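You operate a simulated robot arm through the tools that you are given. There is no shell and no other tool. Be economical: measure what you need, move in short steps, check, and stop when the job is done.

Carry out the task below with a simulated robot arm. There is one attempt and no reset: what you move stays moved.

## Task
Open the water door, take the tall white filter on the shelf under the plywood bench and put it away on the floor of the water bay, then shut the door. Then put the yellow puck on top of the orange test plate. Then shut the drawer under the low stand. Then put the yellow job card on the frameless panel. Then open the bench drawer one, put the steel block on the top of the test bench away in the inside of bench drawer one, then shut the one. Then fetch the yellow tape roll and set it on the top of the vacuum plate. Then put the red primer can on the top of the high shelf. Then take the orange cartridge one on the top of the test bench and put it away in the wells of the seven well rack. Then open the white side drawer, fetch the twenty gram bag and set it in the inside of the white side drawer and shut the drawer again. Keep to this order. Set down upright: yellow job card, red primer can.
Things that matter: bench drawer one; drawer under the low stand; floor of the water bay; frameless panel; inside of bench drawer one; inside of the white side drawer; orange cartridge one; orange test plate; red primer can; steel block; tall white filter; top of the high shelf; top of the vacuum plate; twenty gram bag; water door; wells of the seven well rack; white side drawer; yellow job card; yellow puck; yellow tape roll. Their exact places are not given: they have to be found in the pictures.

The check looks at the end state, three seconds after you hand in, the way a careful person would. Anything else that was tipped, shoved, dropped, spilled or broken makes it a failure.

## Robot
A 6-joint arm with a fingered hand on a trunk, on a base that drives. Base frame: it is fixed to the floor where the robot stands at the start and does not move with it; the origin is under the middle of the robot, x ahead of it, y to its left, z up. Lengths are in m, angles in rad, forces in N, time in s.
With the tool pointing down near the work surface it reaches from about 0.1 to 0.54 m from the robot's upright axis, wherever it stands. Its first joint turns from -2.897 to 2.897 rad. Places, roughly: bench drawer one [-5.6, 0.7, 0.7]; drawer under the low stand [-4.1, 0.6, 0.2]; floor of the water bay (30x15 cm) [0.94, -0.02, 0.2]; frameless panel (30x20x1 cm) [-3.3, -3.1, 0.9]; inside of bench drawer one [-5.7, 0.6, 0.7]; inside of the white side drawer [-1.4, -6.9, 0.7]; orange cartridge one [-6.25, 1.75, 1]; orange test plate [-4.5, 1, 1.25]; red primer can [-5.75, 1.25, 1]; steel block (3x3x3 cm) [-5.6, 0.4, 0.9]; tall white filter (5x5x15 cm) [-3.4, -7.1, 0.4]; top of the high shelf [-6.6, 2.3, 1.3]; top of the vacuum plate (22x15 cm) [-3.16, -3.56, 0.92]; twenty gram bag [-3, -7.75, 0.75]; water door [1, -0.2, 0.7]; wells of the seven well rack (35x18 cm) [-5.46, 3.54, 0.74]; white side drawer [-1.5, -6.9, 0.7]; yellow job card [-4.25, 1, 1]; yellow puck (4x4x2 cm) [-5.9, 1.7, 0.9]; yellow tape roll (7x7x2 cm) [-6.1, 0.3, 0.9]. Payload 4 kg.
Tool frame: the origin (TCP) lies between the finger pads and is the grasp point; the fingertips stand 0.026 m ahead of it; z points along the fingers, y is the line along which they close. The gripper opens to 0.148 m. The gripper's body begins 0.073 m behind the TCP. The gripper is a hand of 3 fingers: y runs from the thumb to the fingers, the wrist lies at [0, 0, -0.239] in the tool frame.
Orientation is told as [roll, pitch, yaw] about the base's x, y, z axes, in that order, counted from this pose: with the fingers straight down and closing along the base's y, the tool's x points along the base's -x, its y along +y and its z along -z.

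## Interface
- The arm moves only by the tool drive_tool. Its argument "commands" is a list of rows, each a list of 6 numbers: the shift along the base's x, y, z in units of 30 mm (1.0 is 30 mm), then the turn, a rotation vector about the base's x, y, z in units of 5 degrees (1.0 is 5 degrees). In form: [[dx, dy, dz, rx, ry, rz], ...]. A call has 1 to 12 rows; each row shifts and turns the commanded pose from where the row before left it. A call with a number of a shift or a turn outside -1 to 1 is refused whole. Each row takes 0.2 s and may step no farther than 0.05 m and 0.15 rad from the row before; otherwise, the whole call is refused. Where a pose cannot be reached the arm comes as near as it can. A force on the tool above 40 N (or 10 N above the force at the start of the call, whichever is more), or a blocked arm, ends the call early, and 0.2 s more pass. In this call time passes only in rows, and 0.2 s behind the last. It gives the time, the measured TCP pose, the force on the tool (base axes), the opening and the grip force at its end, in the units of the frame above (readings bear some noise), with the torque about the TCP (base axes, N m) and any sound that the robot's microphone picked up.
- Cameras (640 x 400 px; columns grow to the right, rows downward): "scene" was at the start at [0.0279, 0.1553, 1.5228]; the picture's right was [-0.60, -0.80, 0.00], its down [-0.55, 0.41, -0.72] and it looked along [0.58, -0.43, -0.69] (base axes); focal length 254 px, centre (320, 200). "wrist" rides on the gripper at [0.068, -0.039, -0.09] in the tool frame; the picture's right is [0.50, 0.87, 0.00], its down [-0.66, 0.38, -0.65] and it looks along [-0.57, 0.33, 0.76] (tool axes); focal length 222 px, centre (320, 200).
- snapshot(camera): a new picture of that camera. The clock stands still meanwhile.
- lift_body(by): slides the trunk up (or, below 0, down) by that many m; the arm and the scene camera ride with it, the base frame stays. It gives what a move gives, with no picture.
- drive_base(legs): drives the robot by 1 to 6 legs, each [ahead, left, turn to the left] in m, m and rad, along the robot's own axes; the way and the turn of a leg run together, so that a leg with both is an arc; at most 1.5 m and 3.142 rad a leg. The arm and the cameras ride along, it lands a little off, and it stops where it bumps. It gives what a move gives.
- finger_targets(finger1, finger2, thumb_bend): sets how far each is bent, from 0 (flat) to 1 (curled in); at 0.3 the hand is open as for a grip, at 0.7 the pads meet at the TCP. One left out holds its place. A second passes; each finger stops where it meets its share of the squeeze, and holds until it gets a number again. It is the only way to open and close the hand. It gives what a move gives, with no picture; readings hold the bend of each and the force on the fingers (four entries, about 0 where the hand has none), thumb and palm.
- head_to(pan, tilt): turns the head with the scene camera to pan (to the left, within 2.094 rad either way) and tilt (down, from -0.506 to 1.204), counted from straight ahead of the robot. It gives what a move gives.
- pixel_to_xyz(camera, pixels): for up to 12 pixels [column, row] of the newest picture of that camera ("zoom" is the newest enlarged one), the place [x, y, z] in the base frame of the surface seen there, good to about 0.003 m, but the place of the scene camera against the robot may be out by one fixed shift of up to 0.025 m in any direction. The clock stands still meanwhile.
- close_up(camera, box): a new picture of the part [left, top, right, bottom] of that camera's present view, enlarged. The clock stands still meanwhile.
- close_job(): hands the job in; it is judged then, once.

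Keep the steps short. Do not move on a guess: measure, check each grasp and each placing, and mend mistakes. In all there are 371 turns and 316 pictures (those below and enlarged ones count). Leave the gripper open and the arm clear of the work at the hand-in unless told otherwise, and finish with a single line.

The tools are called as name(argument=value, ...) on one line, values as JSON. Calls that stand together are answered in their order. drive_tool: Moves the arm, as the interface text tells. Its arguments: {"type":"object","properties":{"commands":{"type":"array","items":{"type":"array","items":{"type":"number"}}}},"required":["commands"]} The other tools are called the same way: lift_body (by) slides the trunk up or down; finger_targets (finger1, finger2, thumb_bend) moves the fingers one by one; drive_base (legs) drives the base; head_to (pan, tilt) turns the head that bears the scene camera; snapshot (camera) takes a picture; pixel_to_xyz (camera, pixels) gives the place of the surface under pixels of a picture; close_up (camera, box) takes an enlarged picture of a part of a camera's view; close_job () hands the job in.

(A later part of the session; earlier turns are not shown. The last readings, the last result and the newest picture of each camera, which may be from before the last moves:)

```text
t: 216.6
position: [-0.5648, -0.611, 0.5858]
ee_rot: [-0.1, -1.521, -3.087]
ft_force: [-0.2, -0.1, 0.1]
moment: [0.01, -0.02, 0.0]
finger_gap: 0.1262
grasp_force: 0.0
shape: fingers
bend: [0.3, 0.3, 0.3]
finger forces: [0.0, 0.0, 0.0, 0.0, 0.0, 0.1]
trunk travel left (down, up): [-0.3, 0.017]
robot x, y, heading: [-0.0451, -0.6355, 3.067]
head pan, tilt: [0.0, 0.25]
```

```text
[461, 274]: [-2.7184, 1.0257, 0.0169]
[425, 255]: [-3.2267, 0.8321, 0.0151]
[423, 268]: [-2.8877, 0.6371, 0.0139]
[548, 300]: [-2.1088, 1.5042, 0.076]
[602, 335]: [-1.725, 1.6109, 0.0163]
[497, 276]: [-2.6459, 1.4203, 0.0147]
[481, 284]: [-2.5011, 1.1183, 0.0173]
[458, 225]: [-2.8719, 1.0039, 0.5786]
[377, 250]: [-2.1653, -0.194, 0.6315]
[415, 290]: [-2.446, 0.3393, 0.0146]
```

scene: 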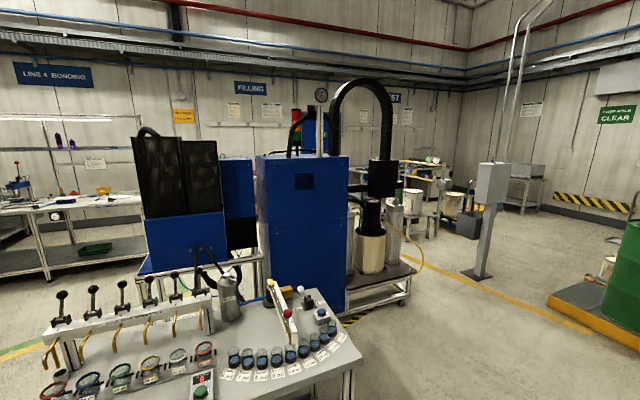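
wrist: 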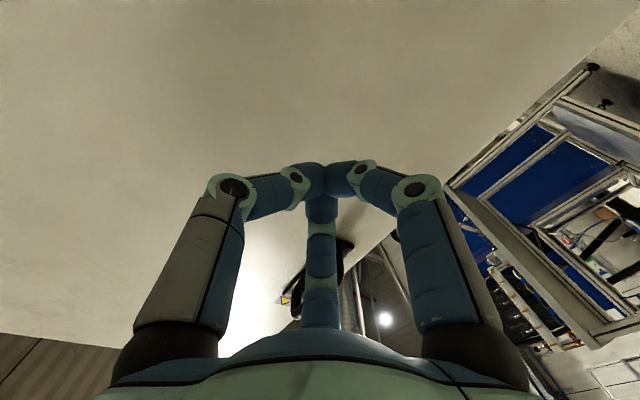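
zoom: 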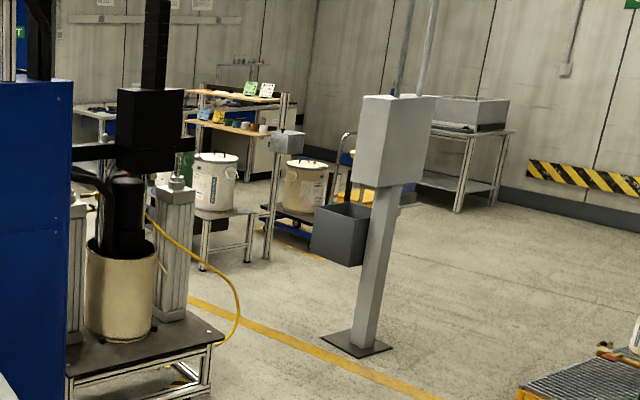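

Before driving on, I'll fold the hand back to pointing down and bring it up.

drive_tool(commands=[[0.2, 0, 0.7, -0.07, -1, 0], [0.2, 0, 0.7, -0.07, -1, 0], [0.2, 0, 0.7, -0.07, -1, 0], [0.2, 0, 0.7, -0.07, -1, 0], [0, 0, 0.7, -0.07, -1, 0], [0, 0, 0.7, -0.07, -1, 0], [0, 0, 0.7, -0.07, -1, 0], [0, 0, 0.7, -0.07, -1, 0], [0, 0, 0.7, -0.07, -1, 0]])

drive_tool(commands=[[0, 0, 0.7, -0.07, -1, 0], [0, 0, 0.7, -0.07, -1, 0], [0, 0, 0.7, -0.07, -1, 0], [0, 0, 0.7, -0.07, -1, 0], [0, 0, 0.7, -0.07, -1, 0], [0, 0, 0.7, -0.07, -1, 0], [0, 0, 0.7, -0.07, -1, 0], [0, 0, 0.7, -0.07, -1, 0]])

drive_base(legs=[[1.42, -1.14, 0]])

snapshot(camera="scene")

```text
t: 218.6
position: [-0.5384, -0.6098, 0.7785]
ee_rot: [0.019, -0.732, 3.081]
ft_force: [0.2, -0.9, 0.6]
moment: [0.0, -0.02, -0.04]
finger_gap: 0.127
grasp_force: 0.0
shape: fingers
bend: [0.3, 0.3, 0.3]
finger forces: [0.0, 0.0, 0.0, 0.1, 0.1, 0.0]
trunk travel left (down, up): [-0.3, 0.017]
robot x, y, heading: [-0.0466, -0.6413, 3.069]
head pan, tilt: [0.0, 0.25]
```

```text
t: 220.4
position: [-0.5417, -0.6046, 0.9324]
ee_rot: [0.005, -0.087, 3.08]
ft_force: [-0.6, -0.1, 0.1]
moment: [0.04, -0.02, 0.0]
finger_gap: 0.1268
grasp_force: 0.1
shape: fingers
bend: [0.3, 0.3, 0.3]
finger forces: [0.0, 0.0, 0.0, 0.0, 0.1, 0.1]
out of reach, approached as far as the arm can: row 5
trunk travel left (down, up): [-0.3, 0.017]
robot x, y, heading: [-0.0461, -0.6411, 3.073]
head pan, tilt: [0.0, 0.25]
```

```text
refused: leg 1 is longer than a leg can be; nothing moved
```

```text
256 pictures are left
```

scene: 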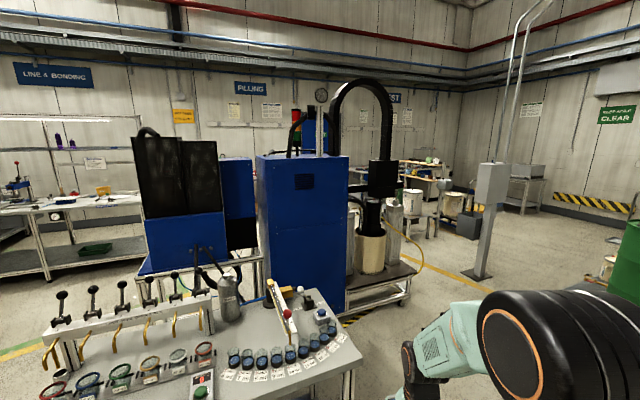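

That leg was too long, so I'll split it in two.

drive_base(legs=[[0.71, -0.57, 0], [0.71, -0.57, 0]])

snapshot(camera="scene")

```text
t: 231.0
position: [-1.8752, 0.6588, 0.9313]
ee_rot: [0.004, -0.088, 3.072]
ft_force: [-0.3, 0.3, 0.0]
moment: [0.02, 0.01, 0.02]
finger_gap: 0.1265
grasp_force: 0.1
shape: fingers
bend: [0.3, 0.3, 0.3]
finger forces: [0.0, 0.0, 0.0, 0.1, 0.0, 0.1]
trunk travel left (down, up): [-0.3, 0.017]
robot x, y, heading: [-1.3812, 0.6213, 3.066]
head pan, tilt: [0.0, 0.25]
```

```text
255 pictures are left
```

scene: 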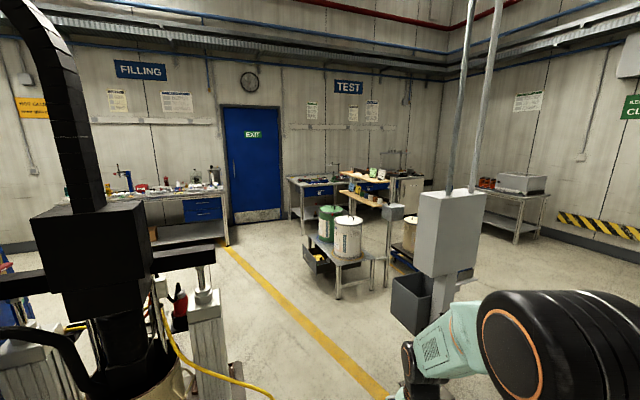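

Now I see the low stand with its open drawer, the two-shelf rack and the test bench. I'll enlarge them and measure.

close_up(camera="scene", box=[270, 130, 450, 310])

pixel_to_xyz(camera="scene", pixels=[[338, 298], [385, 288], [305, 265], [318, 272], [342, 245], [395, 208], [408, 328], [432, 335], [240, 385], [215, 370], [225, 245], [290, 178]])

```text
2.22 times, centred on (360, 220) of scene
```

zoom: 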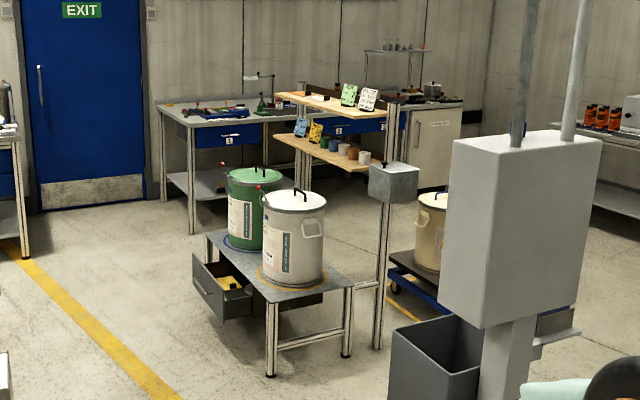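

```text
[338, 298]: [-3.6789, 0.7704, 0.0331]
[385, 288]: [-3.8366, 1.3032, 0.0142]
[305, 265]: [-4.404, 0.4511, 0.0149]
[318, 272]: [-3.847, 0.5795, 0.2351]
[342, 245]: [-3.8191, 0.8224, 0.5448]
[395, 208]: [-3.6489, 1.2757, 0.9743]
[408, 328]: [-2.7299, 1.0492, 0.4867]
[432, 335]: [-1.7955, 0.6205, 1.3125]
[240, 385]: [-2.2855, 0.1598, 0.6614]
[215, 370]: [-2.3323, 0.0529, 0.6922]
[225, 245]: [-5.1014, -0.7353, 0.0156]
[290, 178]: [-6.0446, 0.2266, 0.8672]
```

The way between the bin and the machine is clear along y = 0.6. I'll drive through it and on towards the test bench.

drive_base(legs=[[1.48, 0.14, 0], [0.67, 0.48, 0], [0.67, 0.48, 0]])

head_to(pan=-0.7, tilt=0.45)

snapshot(camera="scene")

```text
t: 246.9
position: [-4.7777, -0.1188, 0.9318]
ee_rot: [0.004, -0.088, 3.035]
ft_force: [0.2, 0.9, 0.0]
moment: [0.03, -0.03, 0.01]
finger_gap: 0.1266
grasp_force: 0.0
shape: fingers
bend: [0.3, 0.3, 0.3]
finger forces: [0.0, 0.0, 0.0, 0.1, 0.0, 0.0]
trunk travel left (down, up): [-0.3, 0.017]
robot x, y, heading: [-4.2882, -0.1721, 3.028]
head pan, tilt: [0.0, 0.25]
```

```text
t: 247.9
position: [-4.7779, -0.1182, 0.9316]
ee_rot: [0.007, -0.089, 3.035]
ft_force: [0.1, 0.1, 0.2]
moment: [-0.01, -0.02, 0.0]
finger_gap: 0.1266
grasp_force: 0.0
shape: fingers
bend: [0.3, 0.3, 0.3]
finger forces: [0.0, 0.1, 0.0, 0.0, 0.0, 0.0]
trunk travel left (down, up): [-0.3, 0.017]
robot x, y, heading: [-4.2825, -0.1719, 3.03]
head pan, tilt: [-0.7, 0.45]
```

```text
253 pictures are left
```

scene: 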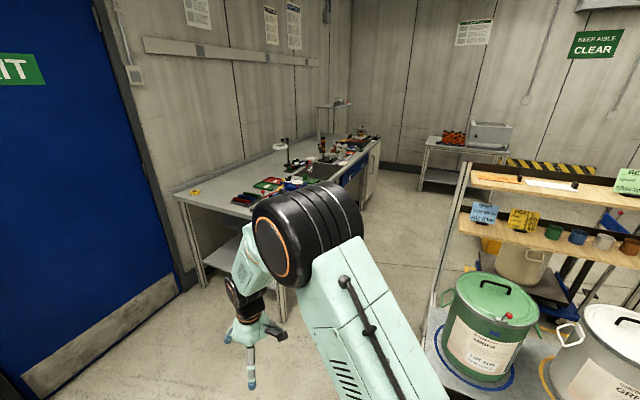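

The arm hides part of the bench. I'll enlarge the rack and the bench separately.

close_up(camera="scene", box=[440, 150, 640, 290])

close_up(camera="scene", box=[165, 80, 395, 230])

pixel_to_xyz(camera="scene", pixels=[[485, 180], [520, 183], [560, 186], [525, 228], [483, 220], [530, 210], [465, 212], [600, 188], [450, 280]])

```text
2.86 times, centred on (540, 220) of scene
```

zoom: 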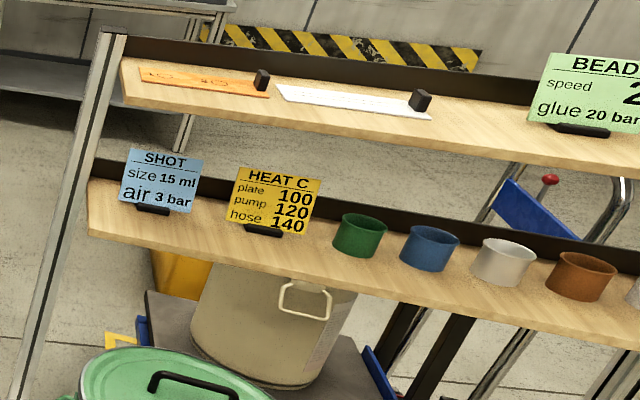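

```text
2.67 times, centred on (280, 155) of scene
```

zoom: 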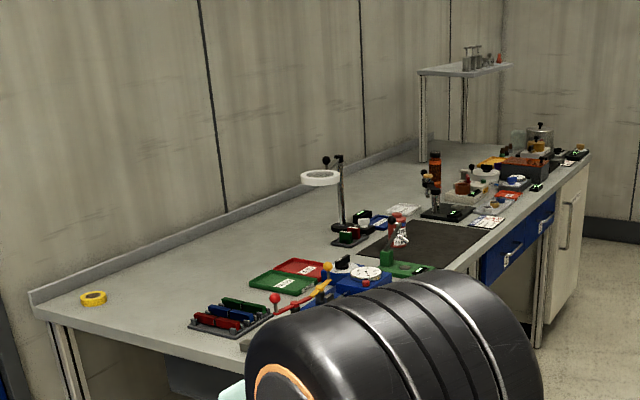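

```text
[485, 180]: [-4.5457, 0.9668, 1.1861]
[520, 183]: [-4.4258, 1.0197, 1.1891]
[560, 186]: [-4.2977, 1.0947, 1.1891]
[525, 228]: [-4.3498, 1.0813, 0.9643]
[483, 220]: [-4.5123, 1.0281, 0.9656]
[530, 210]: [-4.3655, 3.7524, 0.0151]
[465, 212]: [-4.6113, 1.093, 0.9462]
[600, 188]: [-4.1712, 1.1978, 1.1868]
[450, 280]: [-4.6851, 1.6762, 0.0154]
```

I'll measure the bench's corners, its drawer fronts and the tape roll from here.

pixel_to_xyz(camera="zoom", pixels=[[36, 305], [93, 298], [240, 360], [588, 158], [530, 215], [560, 180], [470, 270], [400, 235], [435, 170], [490, 65], [505, 255], [515, 195]])

```text
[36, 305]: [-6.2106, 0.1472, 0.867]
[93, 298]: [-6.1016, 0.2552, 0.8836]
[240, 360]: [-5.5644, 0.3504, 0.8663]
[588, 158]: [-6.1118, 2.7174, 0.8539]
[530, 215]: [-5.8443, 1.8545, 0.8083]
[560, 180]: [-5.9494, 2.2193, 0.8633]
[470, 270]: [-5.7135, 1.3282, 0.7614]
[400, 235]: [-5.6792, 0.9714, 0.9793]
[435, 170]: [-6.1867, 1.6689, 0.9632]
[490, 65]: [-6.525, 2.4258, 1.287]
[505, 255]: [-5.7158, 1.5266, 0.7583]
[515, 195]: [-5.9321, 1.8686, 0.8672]
```

The bench front runs along (-0.256, 0.967), and the puck lies about 9 cm in from the edge. I'll raise the hand, turn along the bench and drive into the corridor.

drive_tool(commands=[[0.5, 0, 1, 0, 0, 0], [0.5, 0, 1, 0, 0, 0], [0.5, 0, 1, 0, 0, 0], [0.5, 0, 1, 0, 0, 0], [0, 0, 1, 0, 0, 0]])

drive_base(legs=[[0, 0, -1.2], [0.15, 0.75, 0], [1.0, 0, 0]])

head_to(pan=1.3, tilt=0.7)

snapshot(camera="scene")

```text
t: 249.1
position: [-4.7168, -0.12, 1.08]
ee_rot: [0.005, -0.089, 3.036]
ft_force: [0.7, -0.1, 0.0]
moment: [0.0, -0.03, 0.0]
finger_gap: 0.1267
grasp_force: 0.0
shape: fingers
bend: [0.3, 0.3, 0.3]
finger forces: [0.1, 0.1, 0.0, 0.0, 0.0, 0.0]
trunk travel left (down, up): [-0.3, 0.017]
robot x, y, heading: [-4.2839, -0.172, 3.028]
head pan, tilt: [-0.7, 0.45]
```

```text
t: 261.6
position: [-5.3125, 0.6716, 1.0812]
ee_rot: [0.008, -0.09, 1.905]
ft_force: [0.1, 0.1, 0.6]
moment: [0.06, 0.01, 0.01]
finger_gap: 0.1266
grasp_force: 0.1
shape: fingers
bend: [0.3, 0.3, 0.3]
finger forces: [0.0, 0.1, 0.1, 0.0, 0.0, 0.1]
trunk travel left (down, up): [-0.3, 0.017]
robot x, y, heading: [-5.179, 0.2621, 1.896]
head pan, tilt: [-0.7, 0.45]
stopped in leg 3: the robot was blocked; the commanded pose is now the measured one
```

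```text
t: 263.5
position: [-5.3147, 0.6741, 1.0783]
ee_rot: [0.005, -0.088, 1.904]
ft_force: [-0.2, 0.6, 0.4]
moment: [-0.03, 0.01, -0.01]
finger_gap: 0.1266
grasp_force: 0.0
shape: fingers
bend: [0.3, 0.3, 0.3]
finger forces: [0.1, 0.0, 0.0, 0.0, 0.1, 0.1]
trunk travel left (down, up): [-0.3, 0.017]
robot x, y, heading: [-5.1795, 0.2586, 1.895]
head pan, tilt: [1.3, 0.7]
```

```text
250 pictures are left
```

scene: 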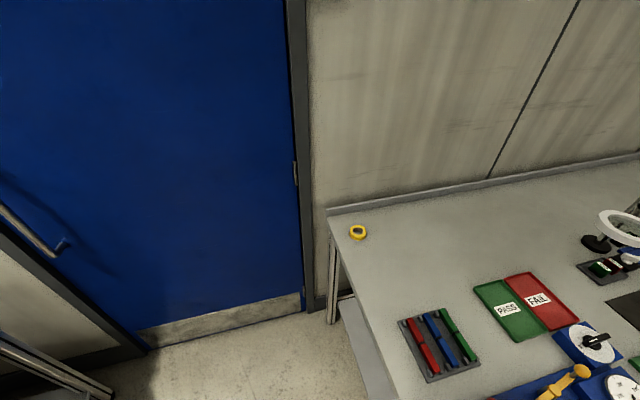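

The base brushed the bench, since its half-width is about 0.25 m. I'll step right, straighten up and go on along the bench.

drive_base(legs=[[-0.03, -0.18, -0.065], [1.3, 0, 0]])

head_to(pan=1.3, tilt=0.8)

snapshot(camera="scene")

```text
t: 271.9
position: [-5.4329, 1.9634, 1.0789]
ee_rot: [0.005, -0.088, 1.828]
ft_force: [0.1, 0.2, 0.1]
moment: [0.0, -0.01, -0.01]
finger_gap: 0.1267
grasp_force: 0.1
shape: fingers
bend: [0.3, 0.3, 0.3]
finger forces: [0.0, 0.1, 0.0, 0.0, 0.1, 0.0]
trunk travel left (down, up): [-0.3, 0.017]
robot x, y, heading: [-5.3263, 1.5413, 1.826]
head pan, tilt: [1.3, 0.7]
```

```text
t: 272.6
position: [-5.4338, 1.9647, 1.0784]
ee_rot: [0.006, -0.088, 1.828]
ft_force: [-0.7, 0.0, -0.4]
moment: [0.01, 0.01, 0.02]
finger_gap: 0.1267
grasp_force: 0.1
shape: fingers
bend: [0.3, 0.3, 0.3]
finger forces: [0.0, 0.0, 0.0, 0.1, 0.0, 0.0]
trunk travel left (down, up): [-0.3, 0.017]
robot x, y, heading: [-5.3274, 1.5427, 1.824]
head pan, tilt: [1.3, 0.799]
```

```text
249 pictures are left
```

scene: 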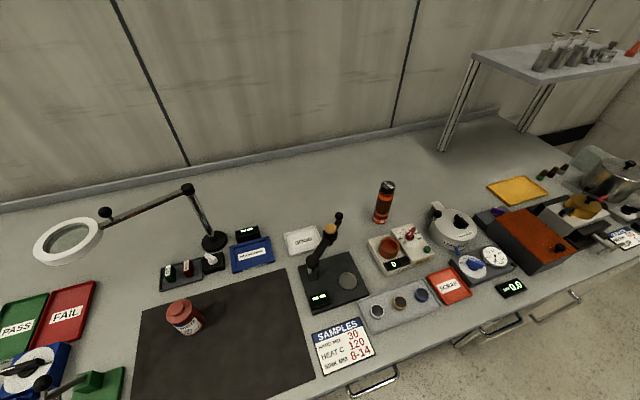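

A clear view now: three pucks in a grey holder near (400, 303), the red primer can at (184, 317) and the orange cartridge at (385, 200). I'll enlarge and measure the pucks.

close_up(camera="scene", box=[330, 220, 490, 360])

pixel_to_xyz(camera="scene", pixels=[[377, 310], [399, 302], [421, 295], [390, 318], [184, 305], [184, 330], [385, 185], [381, 218], [340, 350], [440, 300], [525, 50], [480, 55]])

```text
2.86 times, centred on (410, 290) of scene
```

zoom: 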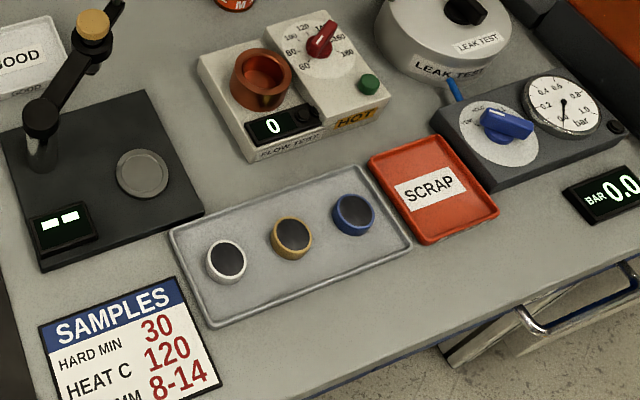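

```text
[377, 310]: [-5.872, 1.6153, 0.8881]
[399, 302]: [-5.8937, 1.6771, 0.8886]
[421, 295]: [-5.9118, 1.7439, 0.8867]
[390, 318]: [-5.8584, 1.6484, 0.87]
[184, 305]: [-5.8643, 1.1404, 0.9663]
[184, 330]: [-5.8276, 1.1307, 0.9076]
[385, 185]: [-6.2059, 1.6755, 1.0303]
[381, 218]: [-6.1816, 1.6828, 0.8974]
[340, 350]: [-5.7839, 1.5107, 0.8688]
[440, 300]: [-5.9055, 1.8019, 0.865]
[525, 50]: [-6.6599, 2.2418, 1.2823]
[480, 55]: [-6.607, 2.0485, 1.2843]
```

The yellow puck is in the middle at (-5.894, 1.677), with its neighbours 6.5 cm away along the bench. Keeping my heading means the fingers close across the row. I'll step the base 13 cm towards the bench and bring the hand over the puck.

drive_base(legs=[[0, 0.13, 0]])

finger_targets(finger1=0.5, finger2=0.5, thumb_bend=0.5)

drive_tool(commands=[[-0.7, -0.5, 0, -0.48, -0.13, 0], [-0.7, -0.5, 0, -0.48, -0.13, 0], [-0.7, -0.5, 0, 0, 0, 0], [-0.7, -0.5, 0, 0, 0, 0], [-0.7, -0.5, 0, 0, 0, 0], [-0.7, -0.5, 0, 0, 0, 0], [-0.7, -0.5, 0, 0, 0, 0], [-0.7, -0.5, 0, 0, 0, 0], [-0.7, -0.5, 0, 0, 0, 0], [-0.7, -0.5, 0, 0, 0, 0]])

snapshot(camera="wrist")

```text
t: 274.4
position: [-5.5604, 1.9326, 1.0791]
ee_rot: [0.005, -0.087, 1.826]
ft_force: [0.4, 0.4, 0.7]
moment: [0.01, -0.01, 0.0]
finger_gap: 0.1267
grasp_force: 0.0
shape: fingers
bend: [0.3, 0.3, 0.3]
finger forces: [0.0, 0.0, 0.0, 0.1, 0.0, 0.0]
trunk travel left (down, up): [-0.3, 0.017]
robot x, y, heading: [-5.456, 1.5082, 1.821]
head pan, tilt: [1.3, 0.799]
```

```text
t: 275.4
position: [-5.5605, 1.9326, 1.0799]
ee_rot: [0.005, -0.087, 1.827]
ft_force: [-0.9, 0.3, -0.2]
moment: [-0.01, -0.02, -0.02]
finger_gap: 0.0628
grasp_force: 0.1
shape: fingers
bend: [0.5, 0.5, 0.5]
finger forces: [0.1, 0.0, 0.0, 0.0, 0.0, 0.1]
trunk travel left (down, up): [-0.3, 0.017]
robot x, y, heading: [-5.4552, 1.5085, 1.819]
head pan, tilt: [1.3, 0.799]
```

```text
t: 277.6
position: [-5.7723, 1.7819, 1.0789]
ee_rot: [0.005, -0.001, 1.826]
ft_force: [0.3, -0.7, -0.1]
moment: [0.0, -0.01, -0.03]
finger_gap: 0.0626
grasp_force: 0.0
shape: fingers
bend: [0.5, 0.5, 0.5]
finger forces: [0.1, 0.1, 0.0, 0.0, 0.0, 0.1]
trunk travel left (down, up): [-0.3, 0.017]
robot x, y, heading: [-5.4577, 1.5089, 1.817]
head pan, tilt: [1.3, 0.799]
```

```text
247 pictures are left
```

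wrist: 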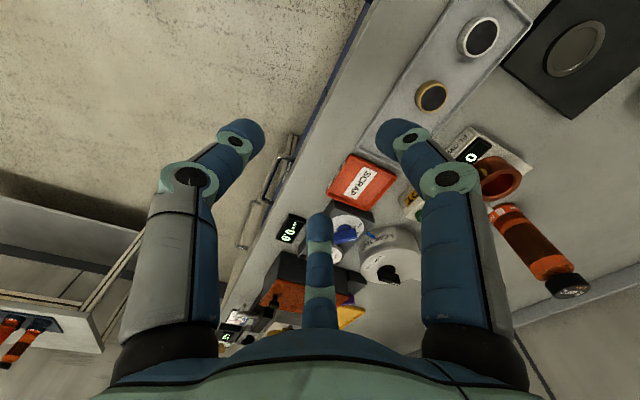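

The yellow puck shows at (431, 96) in the wrist picture. I'll measure it there.

pixel_to_xyz(camera="wrist", pixels=[[431, 96], [431, 81], [445, 100], [418, 92], [430, 111], [480, 37], [415, 75], [455, 60], [490, 95]])

close_up(camera="wrist", box=[360, 20, 540, 150])

```text
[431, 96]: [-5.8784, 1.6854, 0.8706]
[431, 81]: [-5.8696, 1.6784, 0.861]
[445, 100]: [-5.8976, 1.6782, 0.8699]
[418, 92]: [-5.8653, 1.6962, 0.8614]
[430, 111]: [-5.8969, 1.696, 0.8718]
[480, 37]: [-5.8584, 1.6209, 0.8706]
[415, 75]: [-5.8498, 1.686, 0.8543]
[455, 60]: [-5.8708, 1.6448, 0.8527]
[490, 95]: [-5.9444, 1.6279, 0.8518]
```

```text
3.08 times, centred on (450, 85) of wrist
```

zoom: 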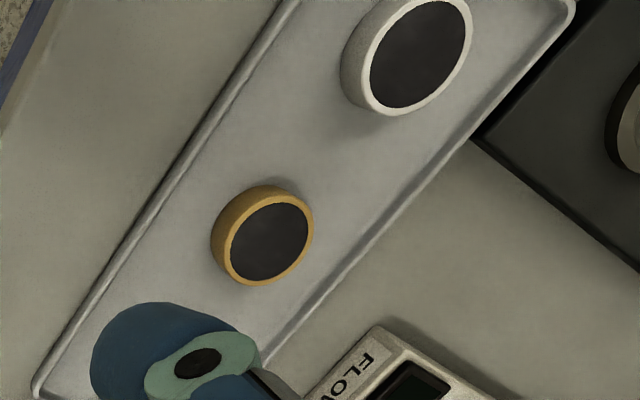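

The puck's top is at (-5.882, 1.685, 0.871), with the tray floor at 0.853. I'll go above it and come partway down.

drive_tool(commands=[[-0.73, -0.646, 0, 0, 0, 0], [-0.73, -0.646, 0, 0, 0, 0], [-0.73, -0.646, 0, 0, 0, 0], [-0.73, -0.646, 0, 0, 0, 0], [-0.73, -0.646, 0, 0, 0, 0], [0, 0, -1, 0, 0, 0], [0, 0, -1, 0, 0, 0], [0, 0, -1, 0, 0, 0], [0, 0, -1, 0, 0, 0]])

snapshot(camera="wrist")

snapshot(camera="scene")

```text
t: 279.6
position: [-5.8802, 1.6836, 0.9583]
ee_rot: [0.004, 0.002, 1.827]
ft_force: [0.1, 0.4, -0.5]
moment: [-0.01, 0.0, 0.02]
finger_gap: 0.0626
grasp_force: 0.1
shape: fingers
bend: [0.5, 0.5, 0.5]
finger forces: [0.0, 0.1, 0.1, 0.0, 0.1, 0.0]
trunk travel left (down, up): [-0.3, 0.017]
robot x, y, heading: [-5.4551, 1.5064, 1.819]
head pan, tilt: [1.3, 0.799]
```

```text
245 pictures are left
```

wrist: 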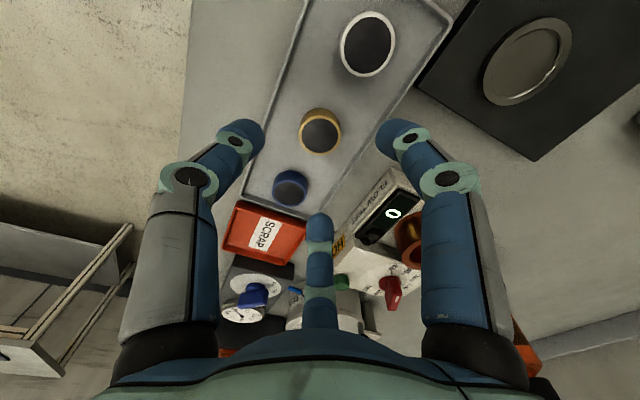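

```text
244 pictures are left
```

scene: 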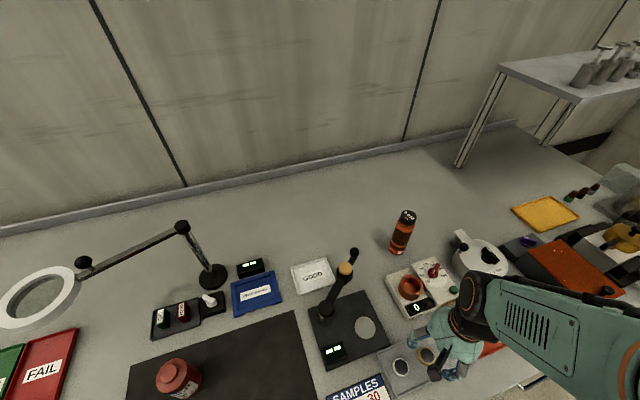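

Nearly above it. I'll re-measure the puck at (321, 133) for a fine correction.

pixel_to_xyz(camera="wrist", pixels=[[321, 134], [310, 130], [332, 138], [320, 122], [322, 147], [290, 187]])

```text
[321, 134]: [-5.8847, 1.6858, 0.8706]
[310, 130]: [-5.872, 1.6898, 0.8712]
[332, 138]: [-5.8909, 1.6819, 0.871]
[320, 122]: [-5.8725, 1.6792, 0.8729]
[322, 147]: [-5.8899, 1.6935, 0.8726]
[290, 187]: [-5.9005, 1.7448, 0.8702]
```

Within 3 mm. I'll go down to z 0.883.

drive_tool(commands=[[-0.06, 0.08, -0.8, 0, 0, 0], [0, 0, -0.8, 0, 0, 0], [0, 0, -0.6, 0, 0, 0], [0, 0, -0.3, 0, 0, 0]])

snapshot(camera="wrist")

```text
t: 280.6
position: [-5.8797, 1.6891, 0.8874]
ee_rot: [0.009, -0.004, 1.828]
ft_force: [4.1, 0.1, 42.0]
moment: [-0.69, 0.5, 0.01]
finger_gap: 0.0674
grasp_force: 21.0
shape: fingers
bend: [0.48, 0.5, 0.48]
finger forces: [24.8, 13.3, 0.0, 0.0, 3.6, 0.0]
trunk travel left (down, up): [-0.3, 0.017]
robot x, y, heading: [-5.4571, 1.511, 1.82]
head pan, tilt: [1.3, 0.799]
```

```text
243 pictures are left
```

wrist: 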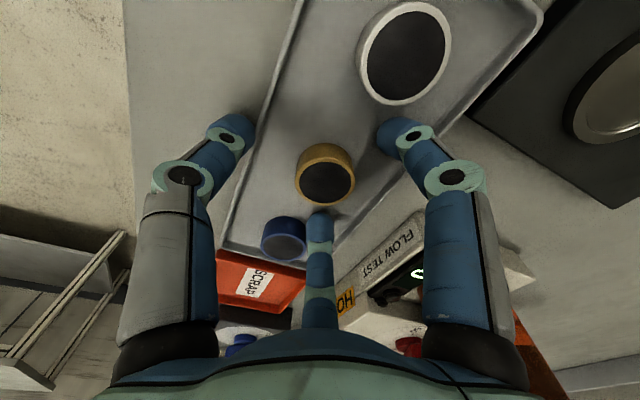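

The fingertips met the tray's rim, 42 N. I'll go up 2 cm, narrow the fingers and come down again.

drive_tool(commands=[[0, 0, 0.5, 0, 0, 0], [0, 0, 0.5, 0, 0, 0]])

finger_targets(finger1=0.57, finger2=0.57, thumb_bend=0.57)

snapshot(camera="wrist")

```text
t: 281.2
position: [-5.8797, 1.6882, 0.9143]
ee_rot: [0.003, 0.001, 1.827]
ft_force: [0.2, 0.2, -0.3]
moment: [-0.02, -0.02, 0.04]
finger_gap: 0.0623
grasp_force: 0.1
shape: fingers
bend: [0.5, 0.5, 0.5]
finger forces: [0.1, 0.0, 0.0, 0.1, 0.0, 0.0]
trunk travel left (down, up): [-0.3, 0.017]
robot x, y, heading: [-5.4569, 1.509, 1.819]
head pan, tilt: [1.3, 0.799]
```

```text
t: 282.2
position: [-5.8788, 1.6886, 0.9155]
ee_rot: [0.006, -0.001, 1.828]
ft_force: [-0.6, -0.3, 0.3]
moment: [-0.01, -0.04, -0.01]
finger_gap: 0.043
grasp_force: 0.1
shape: fingers
bend: [0.56, 0.56, 0.56]
finger forces: [0.0, 0.0, 0.0, 0.0, 0.0, 0.1]
trunk travel left (down, up): [-0.3, 0.017]
robot x, y, heading: [-5.4536, 1.5076, 1.82]
head pan, tilt: [1.3, 0.799]
```

```text
242 pictures are left
```

wrist: 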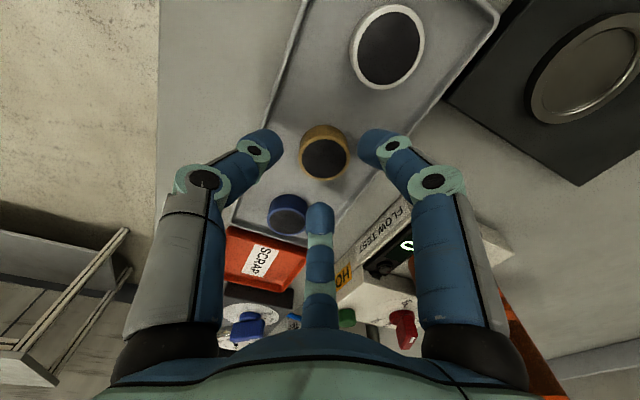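

I'll use a slightly wider opening, 0.54, and go down in small steps.

finger_targets(finger1=0.54, finger2=0.54, thumb_bend=0.54)

drive_tool(commands=[[-0.1, -0.08, -0.4, 0, 0, 0], [0, 0, -0.4, 0, 0, 0]])

snapshot(camera="wrist")

```text
t: 283.2
position: [-5.8798, 1.6888, 0.9152]
ee_rot: [0.005, -0.001, 1.827]
ft_force: [0.3, 0.3, -0.1]
moment: [-0.05, 0.04, -0.01]
finger_gap: 0.0485
grasp_force: 0.0
shape: fingers
bend: [0.54, 0.54, 0.54]
finger forces: [0.0, 0.0, 0.0, 0.1, 0.0, 0.0]
trunk travel left (down, up): [-0.3, 0.017]
robot x, y, heading: [-5.453, 1.5094, 1.823]
head pan, tilt: [1.3, 0.799]
```

```text
t: 283.8
position: [-5.8836, 1.6857, 0.8932]
ee_rot: [0.005, 0.0, 1.829]
ft_force: [-0.3, 0.2, 0.0]
moment: [0.02, 0.03, -0.01]
finger_gap: 0.0486
grasp_force: 0.1
shape: fingers
bend: [0.54, 0.54, 0.54]
finger forces: [0.0, 0.0, 0.0, 0.0, 0.1, 0.0]
trunk travel left (down, up): [-0.3, 0.017]
robot x, y, heading: [-5.4548, 1.5088, 1.82]
head pan, tilt: [1.3, 0.799]
```

```text
241 pictures are left
```

wrist: 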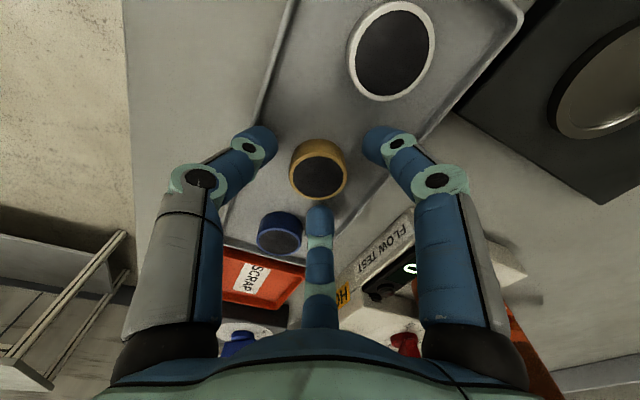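

Centred. Down another 6 mm in small steps.

drive_tool(commands=[[0, 0, -0.1, 0, 0, 0], [0, 0, -0.1, 0, 0, 0]])

finger_targets(finger1=0.72, finger2=0.72, thumb_bend=0.72)

snapshot(camera="wrist")

```text
t: 284.4
position: [-5.8829, 1.6857, 0.8867]
ee_rot: [0.008, -0.002, 1.828]
ft_force: [1.5, -2.1, 30.7]
moment: [-0.15, -0.66, -0.12]
finger_gap: 0.0486
grasp_force: 15.1
shape: fingers
bend: [0.54, 0.54, 0.54]
finger forces: [8.0, 2.6, 0.1, 0.0, 19.3, 0.0]
trunk travel left (down, up): [-0.3, 0.017]
robot x, y, heading: [-5.4555, 1.5096, 1.822]
head pan, tilt: [1.3, 0.799]
```

```text
t: 285.4
position: [-5.8833, 1.6852, 0.8858]
ee_rot: [0.004, 0.0, 1.829]
ft_force: [-1.1, -4.2, 13.9]
moment: [-0.7, 0.17, -0.03]
finger_gap: 0.0298
grasp_force: 15.6
shape: fingers
bend: [0.5, 0.65, 0.68]
finger forces: [20.8, 5.5, 0.0, 0.1, 5.6, 0.0]
trunk travel left (down, up): [-0.3, 0.017]
robot x, y, heading: [-5.4574, 1.5102, 1.823]
head pan, tilt: [1.3, 0.799]
```

```text
240 pictures are left
```

wrist: 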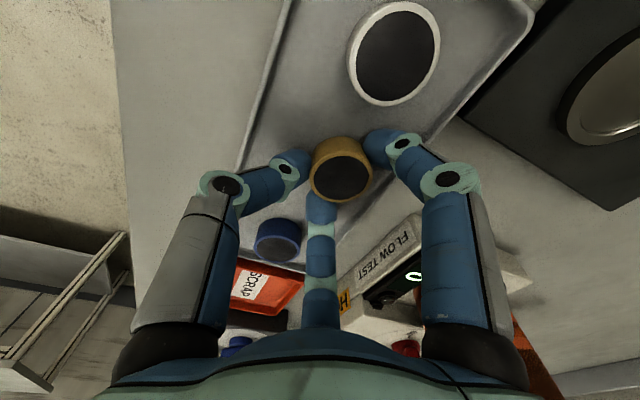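

Finger 1 is jammed against the tray. I'll rise 4 mm and close again.

drive_tool(commands=[[0, 0, 0.15, 0, 0, 0]])

finger_targets(finger1=0.72, finger2=0.72, thumb_bend=0.72)

snapshot(camera="wrist")

```text
t: 285.8
position: [-5.8833, 1.6855, 0.8893]
ee_rot: [0.004, -0.002, 1.828]
ft_force: [0.4, 0.3, -0.7]
moment: [-0.02, 0.0, 0.02]
finger_gap: 0.0297
grasp_force: 11.1
shape: fingers
bend: [0.51, 0.65, 0.68]
finger forces: [7.7, 6.1, 0.0, 0.1, 7.5, 0.0]
trunk travel left (down, up): [-0.3, 0.017]
robot x, y, heading: [-5.4578, 1.5083, 1.824]
head pan, tilt: [1.3, 0.799]
```

```text
t: 286.8
position: [-5.8849, 1.6864, 0.8906]
ee_rot: [0.006, 0.002, 1.828]
ft_force: [-0.2, -0.2, 0.6]
moment: [0.01, 0.0, 0.01]
finger_gap: 0.0291
grasp_force: 9.4
shape: fingers
bend: [0.53, 0.67, 0.69]
finger forces: [8.6, 3.9, 0.0, 0.0, 6.0, 0.0]
trunk travel left (down, up): [-0.3, 0.017]
robot x, y, heading: [-5.4569, 1.512, 1.818]
head pan, tilt: [1.3, 0.799]
```

```text
239 pictures are left
```

wrist: 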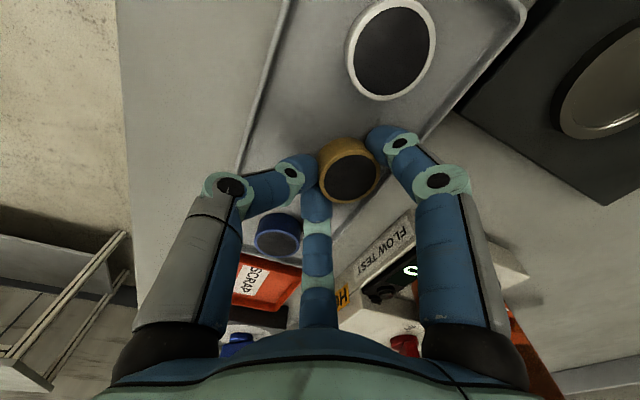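

The puck is gripped off-centre. I'll open and re-centre over it.

finger_targets(finger1=0.5, finger2=0.52, thumb_bend=0.52)

drive_tool(commands=[[0, 0, 0.8, 0, 0, 0]])

snapshot(camera="wrist")

```text
t: 287.8
position: [-5.8848, 1.6858, 0.89]
ee_rot: [0.006, 0.002, 1.828]
ft_force: [-1.5, -0.1, 0.6]
moment: [-0.02, 0.01, -0.04]
finger_gap: 0.0571
grasp_force: 0.9
shape: fingers
bend: [0.5, 0.52, 0.53]
finger forces: [0.0, 0.0, 0.0, 0.0, 1.3, 0.1]
trunk travel left (down, up): [-0.3, 0.017]
robot x, y, heading: [-5.4557, 1.5076, 1.822]
head pan, tilt: [1.3, 0.799]
```

```text
t: 288.2
position: [-5.8848, 1.6849, 0.9147]
ee_rot: [0.006, -0.001, 1.828]
ft_force: [0.1, -0.4, 0.8]
moment: [-0.02, -0.01, 0.0]
finger_gap: 0.0583
grasp_force: 0.1
shape: fingers
bend: [0.5, 0.52, 0.52]
finger forces: [0.1, 0.0, 0.0, 0.0, 0.0, 0.1]
trunk travel left (down, up): [-0.3, 0.017]
robot x, y, heading: [-5.4555, 1.5066, 1.818]
head pan, tilt: [1.3, 0.799]
```

```text
238 pictures are left
```

wrist: 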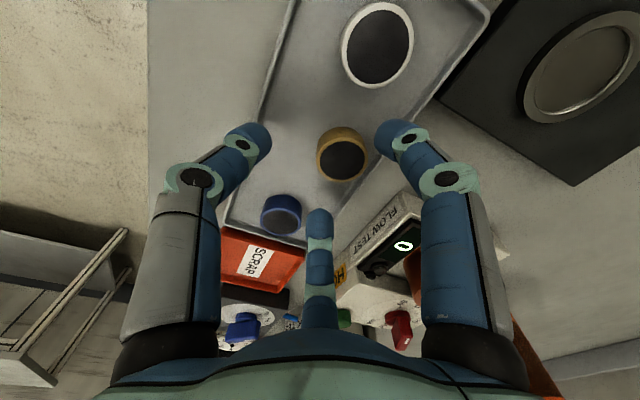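

pixel_to_xyz(camera="wrist", pixels=[[343, 160], [332, 158], [356, 162], [342, 147], [344, 174], [280, 216], [377, 45]])

```text
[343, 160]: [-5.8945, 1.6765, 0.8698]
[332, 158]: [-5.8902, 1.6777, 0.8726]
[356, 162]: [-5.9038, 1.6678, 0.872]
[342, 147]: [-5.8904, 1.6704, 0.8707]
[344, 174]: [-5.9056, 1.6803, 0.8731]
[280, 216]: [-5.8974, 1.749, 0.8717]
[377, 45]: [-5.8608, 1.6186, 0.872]
```

The puck's centre is now (-5.896, 1.675). I'll shift over it, go down to z 0.891 and close evenly.

finger_targets(finger1=0.52, finger2=0.52, thumb_bend=0.52)

drive_tool(commands=[[-0.37, -0.33, 0, 0, 0, 0], [0, 0, -0.4, 0, 0, 0], [0, 0, -0.38, 0, 0, 0]])

finger_targets(finger1=0.6, finger2=0.6, thumb_bend=0.6)

snapshot(camera="wrist")

```text
t: 289.2
position: [-5.8848, 1.6855, 0.9144]
ee_rot: [0.004, 0.001, 1.827]
ft_force: [0.3, -0.4, -1.1]
moment: [0.01, 0.0, 0.0]
finger_gap: 0.056
grasp_force: 0.0
shape: fingers
bend: [0.52, 0.52, 0.52]
finger forces: [0.1, 0.0, 0.0, 0.0, 0.0, 0.0]
trunk travel left (down, up): [-0.3, 0.017]
robot x, y, heading: [-5.4563, 1.5111, 1.818]
head pan, tilt: [1.3, 0.799]
```

```text
t: 290.0
position: [-5.8948, 1.6767, 0.8894]
ee_rot: [0.007, 0.001, 1.829]
ft_force: [1.0, 0.6, 0.0]
moment: [-0.03, -0.04, 0.06]
finger_gap: 0.0541
grasp_force: 0.6
shape: fingers
bend: [0.52, 0.52, 0.52]
finger forces: [0.9, 0.0, 0.0, 0.0, 0.1, 0.0]
trunk travel left (down, up): [-0.3, 0.017]
robot x, y, heading: [-5.4586, 1.5093, 1.82]
head pan, tilt: [1.3, 0.799]
```

```text
t: 291.0
position: [-5.8958, 1.6763, 0.8909]
ee_rot: [0.006, 0.0, 1.828]
ft_force: [-0.5, 0.1, -0.5]
moment: [0.0, 0.0, -0.01]
finger_gap: 0.0304
grasp_force: 0.7
shape: fingers
bend: [0.6, 0.6, 0.6]
finger forces: [0.1, 0.1, 0.0, 0.0, 0.1, 0.0]
trunk travel left (down, up): [-0.3, 0.017]
robot x, y, heading: [-5.4564, 1.5125, 1.82]
head pan, tilt: [1.3, 0.799]
```

```text
237 pictures are left
```

wrist: 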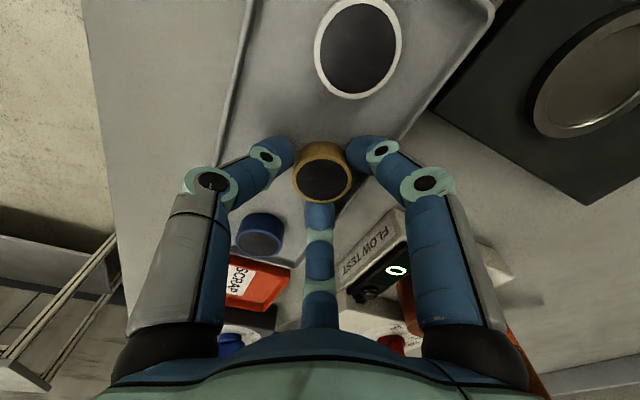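

Well centred now. I'll close further and lift.

finger_targets(finger1=0.72, finger2=0.72, thumb_bend=0.72)

drive_tool(commands=[[0, 0, 0.5, 0, 0, 0], [0, 0, 0.5, 0, 0, 0], [0, 0, 1, 0, 0, 0]])

snapshot(camera="wrist")

```text
t: 292.0
position: [-5.8955, 1.6774, 0.8887]
ee_rot: [0.005, -0.001, 1.828]
ft_force: [0.1, 0.6, 0.3]
moment: [0.03, 0.01, -0.01]
finger_gap: 0.0239
grasp_force: 16.1
shape: fingers
bend: [0.61, 0.61, 0.65]
finger forces: [9.6, 10.5, 0.1, 0.0, 11.8, 0.1]
trunk travel left (down, up): [-0.3, 0.017]
robot x, y, heading: [-5.4582, 1.5093, 1.822]
head pan, tilt: [1.3, 0.799]
```

```text
t: 292.8
position: [-5.8949, 1.6747, 0.9514]
ee_rot: [0.007, 0.0, 1.826]
ft_force: [-0.5, 0.0, 0.1]
moment: [-0.03, 0.03, -0.01]
finger_gap: 0.0242
grasp_force: 15.6
shape: fingers
bend: [0.61, 0.61, 0.65]
finger forces: [9.7, 10.5, 0.0, 0.0, 11.7, 0.1]
trunk travel left (down, up): [-0.3, 0.017]
robot x, y, heading: [-5.4556, 1.5086, 1.821]
head pan, tilt: [1.3, 0.799]
```

```text
236 pictures are left
```

wrist: 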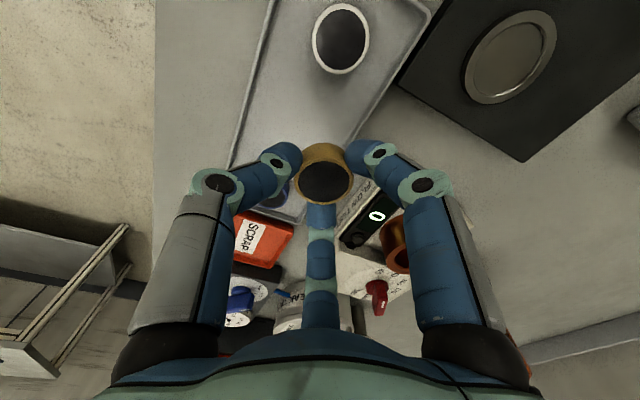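

The puck is held well. I'll raise the hand and bring it in front of the robot for travelling to the rack.

drive_tool(commands=[[0, 0, 1, 0, 0, 0], [0, 0, 1, 0, 0, 0], [0, 0, 1, 0, 0, 0], [0, 0, 1, 0, 0, 0], [0.8, 0.5, 0.3, 0, 0, 0], [0.8, 0.5, 0.3, 0, 0, 0], [0.8, 0.5, 0.3, 0, 0, 0], [0.8, 0.5, 0.3, 0, 0, 0], [0.8, 0.5, 0.3, 0, 0, 0], [0.8, 0.5, 0.3, 0, 0, 0], [0.8, 0.5, 0.3, 0, 0, 0], [0.8, 0.5, 0.3, 0, 0, 0]])

drive_tool(commands=[[0.8, 0.5, 0.3, 0, 0, 0], [0.8, 0.5, 0.3, 0, 0, 0], [0.8, 0.5, 0.3, 0, 0, 0], [0.8, 0.5, 0.3, 0, 0, 0], [0.5, 0.3, 0.8, 0, 0, 0], [0, 0, 1, 0, 0, 0]])

```text
t: 295.4
position: [-5.7038, 1.7926, 1.1423]
ee_rot: [0.005, 0.0, 1.828]
ft_force: [-0.1, -0.1, -0.1]
moment: [0.04, 0.03, 0.02]
finger_gap: 0.0242
grasp_force: 15.2
shape: fingers
bend: [0.61, 0.61, 0.65]
finger forces: [9.4, 10.7, 0.0, 0.0, 11.5, 0.1]
trunk travel left (down, up): [-0.3, 0.017]
robot x, y, heading: [-5.4579, 1.5096, 1.822]
head pan, tilt: [1.3, 0.799]
```

```text
t: 296.8
position: [-5.5943, 1.8638, 1.2304]
ee_rot: [0.006, 0.0, 1.827]
ft_force: [-0.5, -0.5, -0.6]
moment: [0.01, 0.01, -0.01]
finger_gap: 0.024
grasp_force: 16.6
shape: fingers
bend: [0.61, 0.61, 0.65]
finger forces: [9.3, 10.7, 0.0, 0.0, 11.4, 0.1]
trunk travel left (down, up): [-0.3, 0.017]
robot x, y, heading: [-5.4577, 1.5107, 1.82]
head pan, tilt: [1.3, 0.799]
```

Next I'll drive back to beside the rack's west end and look at it.

drive_base(legs=[[0, -0.2, 0], [-0.65, -0.1, 0]])

head_to(pan=-1.75, tilt=0.6)

snapshot(camera="scene")

```text
t: 302.4
position: [-5.1425, 1.2953, 1.2305]
ee_rot: [0.005, -0.001, 1.845]
ft_force: [-0.2, -0.4, -0.1]
moment: [0.02, 0.0, -0.01]
finger_gap: 0.0238
grasp_force: 15.7
shape: fingers
bend: [0.61, 0.61, 0.65]
finger forces: [9.3, 10.7, 0.0, 0.0, 11.4, 0.1]
trunk travel left (down, up): [-0.3, 0.017]
robot x, y, heading: [-5.0023, 0.9439, 1.835]
head pan, tilt: [1.3, 0.799]
```

```text
t: 305.1
position: [-5.1426, 1.297, 1.2297]
ee_rot: [0.005, -0.002, 1.843]
ft_force: [0.2, -0.9, -0.4]
moment: [0.03, -0.02, 0.01]
finger_gap: 0.0241
grasp_force: 15.5
shape: fingers
bend: [0.61, 0.61, 0.65]
finger forces: [9.3, 10.7, 0.1, 0.1, 11.5, 0.1]
trunk travel left (down, up): [-0.3, 0.017]
robot x, y, heading: [-5.0035, 0.9435, 1.838]
head pan, tilt: [-1.751, 0.6]
```

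```text
235 pictures are left
```

scene: 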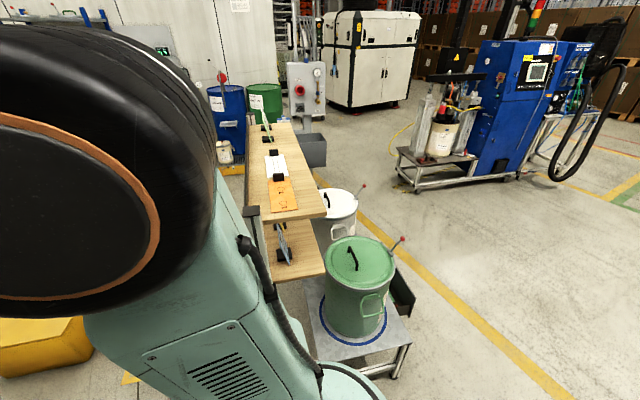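

The orange plate is at (283, 195). I'll enlarge it and measure.

close_up(camera="scene", box=[230, 110, 350, 290])

pixel_to_xyz(camera="scene", pixels=[[283, 195], [283, 208], [272, 193], [294, 192], [281, 183], [278, 178], [310, 200], [250, 210], [260, 215], [323, 214], [285, 258]])

```text
2.22 times, centred on (290, 200) of scene
```

zoom: 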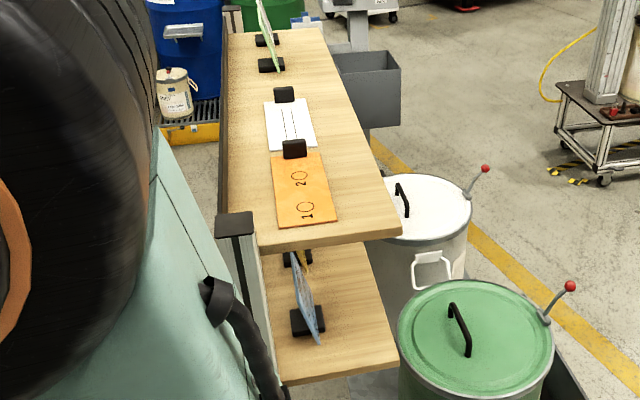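

```text
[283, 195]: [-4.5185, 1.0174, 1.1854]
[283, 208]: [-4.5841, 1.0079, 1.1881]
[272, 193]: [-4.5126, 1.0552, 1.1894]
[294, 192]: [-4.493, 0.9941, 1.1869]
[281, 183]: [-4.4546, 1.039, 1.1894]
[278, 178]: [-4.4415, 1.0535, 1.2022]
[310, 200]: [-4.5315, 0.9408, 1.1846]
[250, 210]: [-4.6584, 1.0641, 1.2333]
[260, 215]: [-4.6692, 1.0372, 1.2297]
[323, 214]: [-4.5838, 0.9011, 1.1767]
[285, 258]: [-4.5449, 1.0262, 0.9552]
```

The plate's centre is about (-4.52, 1.017), z 1.19, and the rack's post beside it tops out near 1.23. I'll raise the hand above that first.

lift_body(by=0.016)

drive_tool(commands=[[0, 0, 0.8, 0, 0, 0], [0, 0, 0.8, 0, 0, 0], [0, 0, 0.6, 0, 0, 0]])

drive_base(legs=[[-0.2, 0, 0], [0, 0, -1.25]])

snapshot(camera="wrist")

```text
t: 305.7
position: [-5.1434, 1.2955, 1.2462]
ee_rot: [0.005, 0.0, 1.845]
ft_force: [-0.1, 0.6, -0.6]
moment: [0.03, -0.01, -0.01]
finger_gap: 0.024
grasp_force: 16.1
shape: fingers
bend: [0.61, 0.61, 0.65]
finger forces: [9.3, 10.7, 0.1, 0.0, 11.3, 0.0]
trunk travel left (down, up): [-0.316, 0.001]
robot x, y, heading: [-4.9982, 0.9459, 1.84]
head pan, tilt: [-1.751, 0.6]
```

```text
t: 306.5
position: [-5.1431, 1.2959, 1.3152]
ee_rot: [0.006, 0.003, 1.845]
ft_force: [0.3, 0.4, -0.9]
moment: [0.02, -0.01, 0.01]
finger_gap: 0.0237
grasp_force: 15.5
shape: fingers
bend: [0.61, 0.61, 0.65]
finger forces: [9.3, 10.8, 0.0, 0.0, 11.4, 0.1]
trunk travel left (down, up): [-0.316, 0.001]
robot x, y, heading: [-4.9988, 0.9407, 1.832]
head pan, tilt: [-1.751, 0.6]
```

```text
t: 311.2
position: [-4.66, 0.9991, 1.3152]
ee_rot: [0.004, -0.001, 0.598]
ft_force: [0.2, 0.2, 0.9]
moment: [-0.04, 0.03, 0.05]
finger_gap: 0.024
grasp_force: 15.6
shape: fingers
bend: [0.61, 0.61, 0.65]
finger forces: [9.0, 10.7, 0.0, 0.1, 11.2, 0.0]
trunk travel left (down, up): [-0.316, 0.001]
robot x, y, heading: [-4.946, 0.7491, 0.591]
head pan, tilt: [-1.751, 0.6]
```

```text
233 pictures are left
```

wrist: 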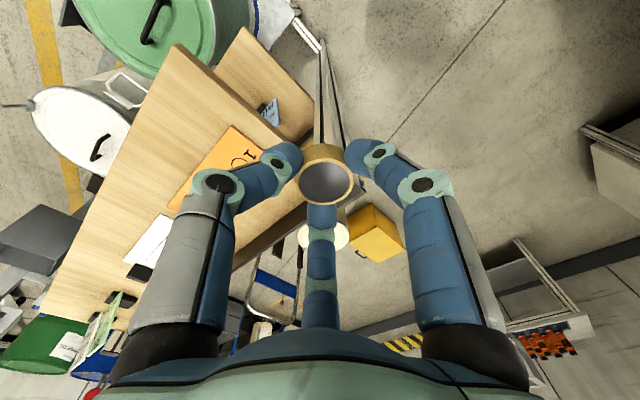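

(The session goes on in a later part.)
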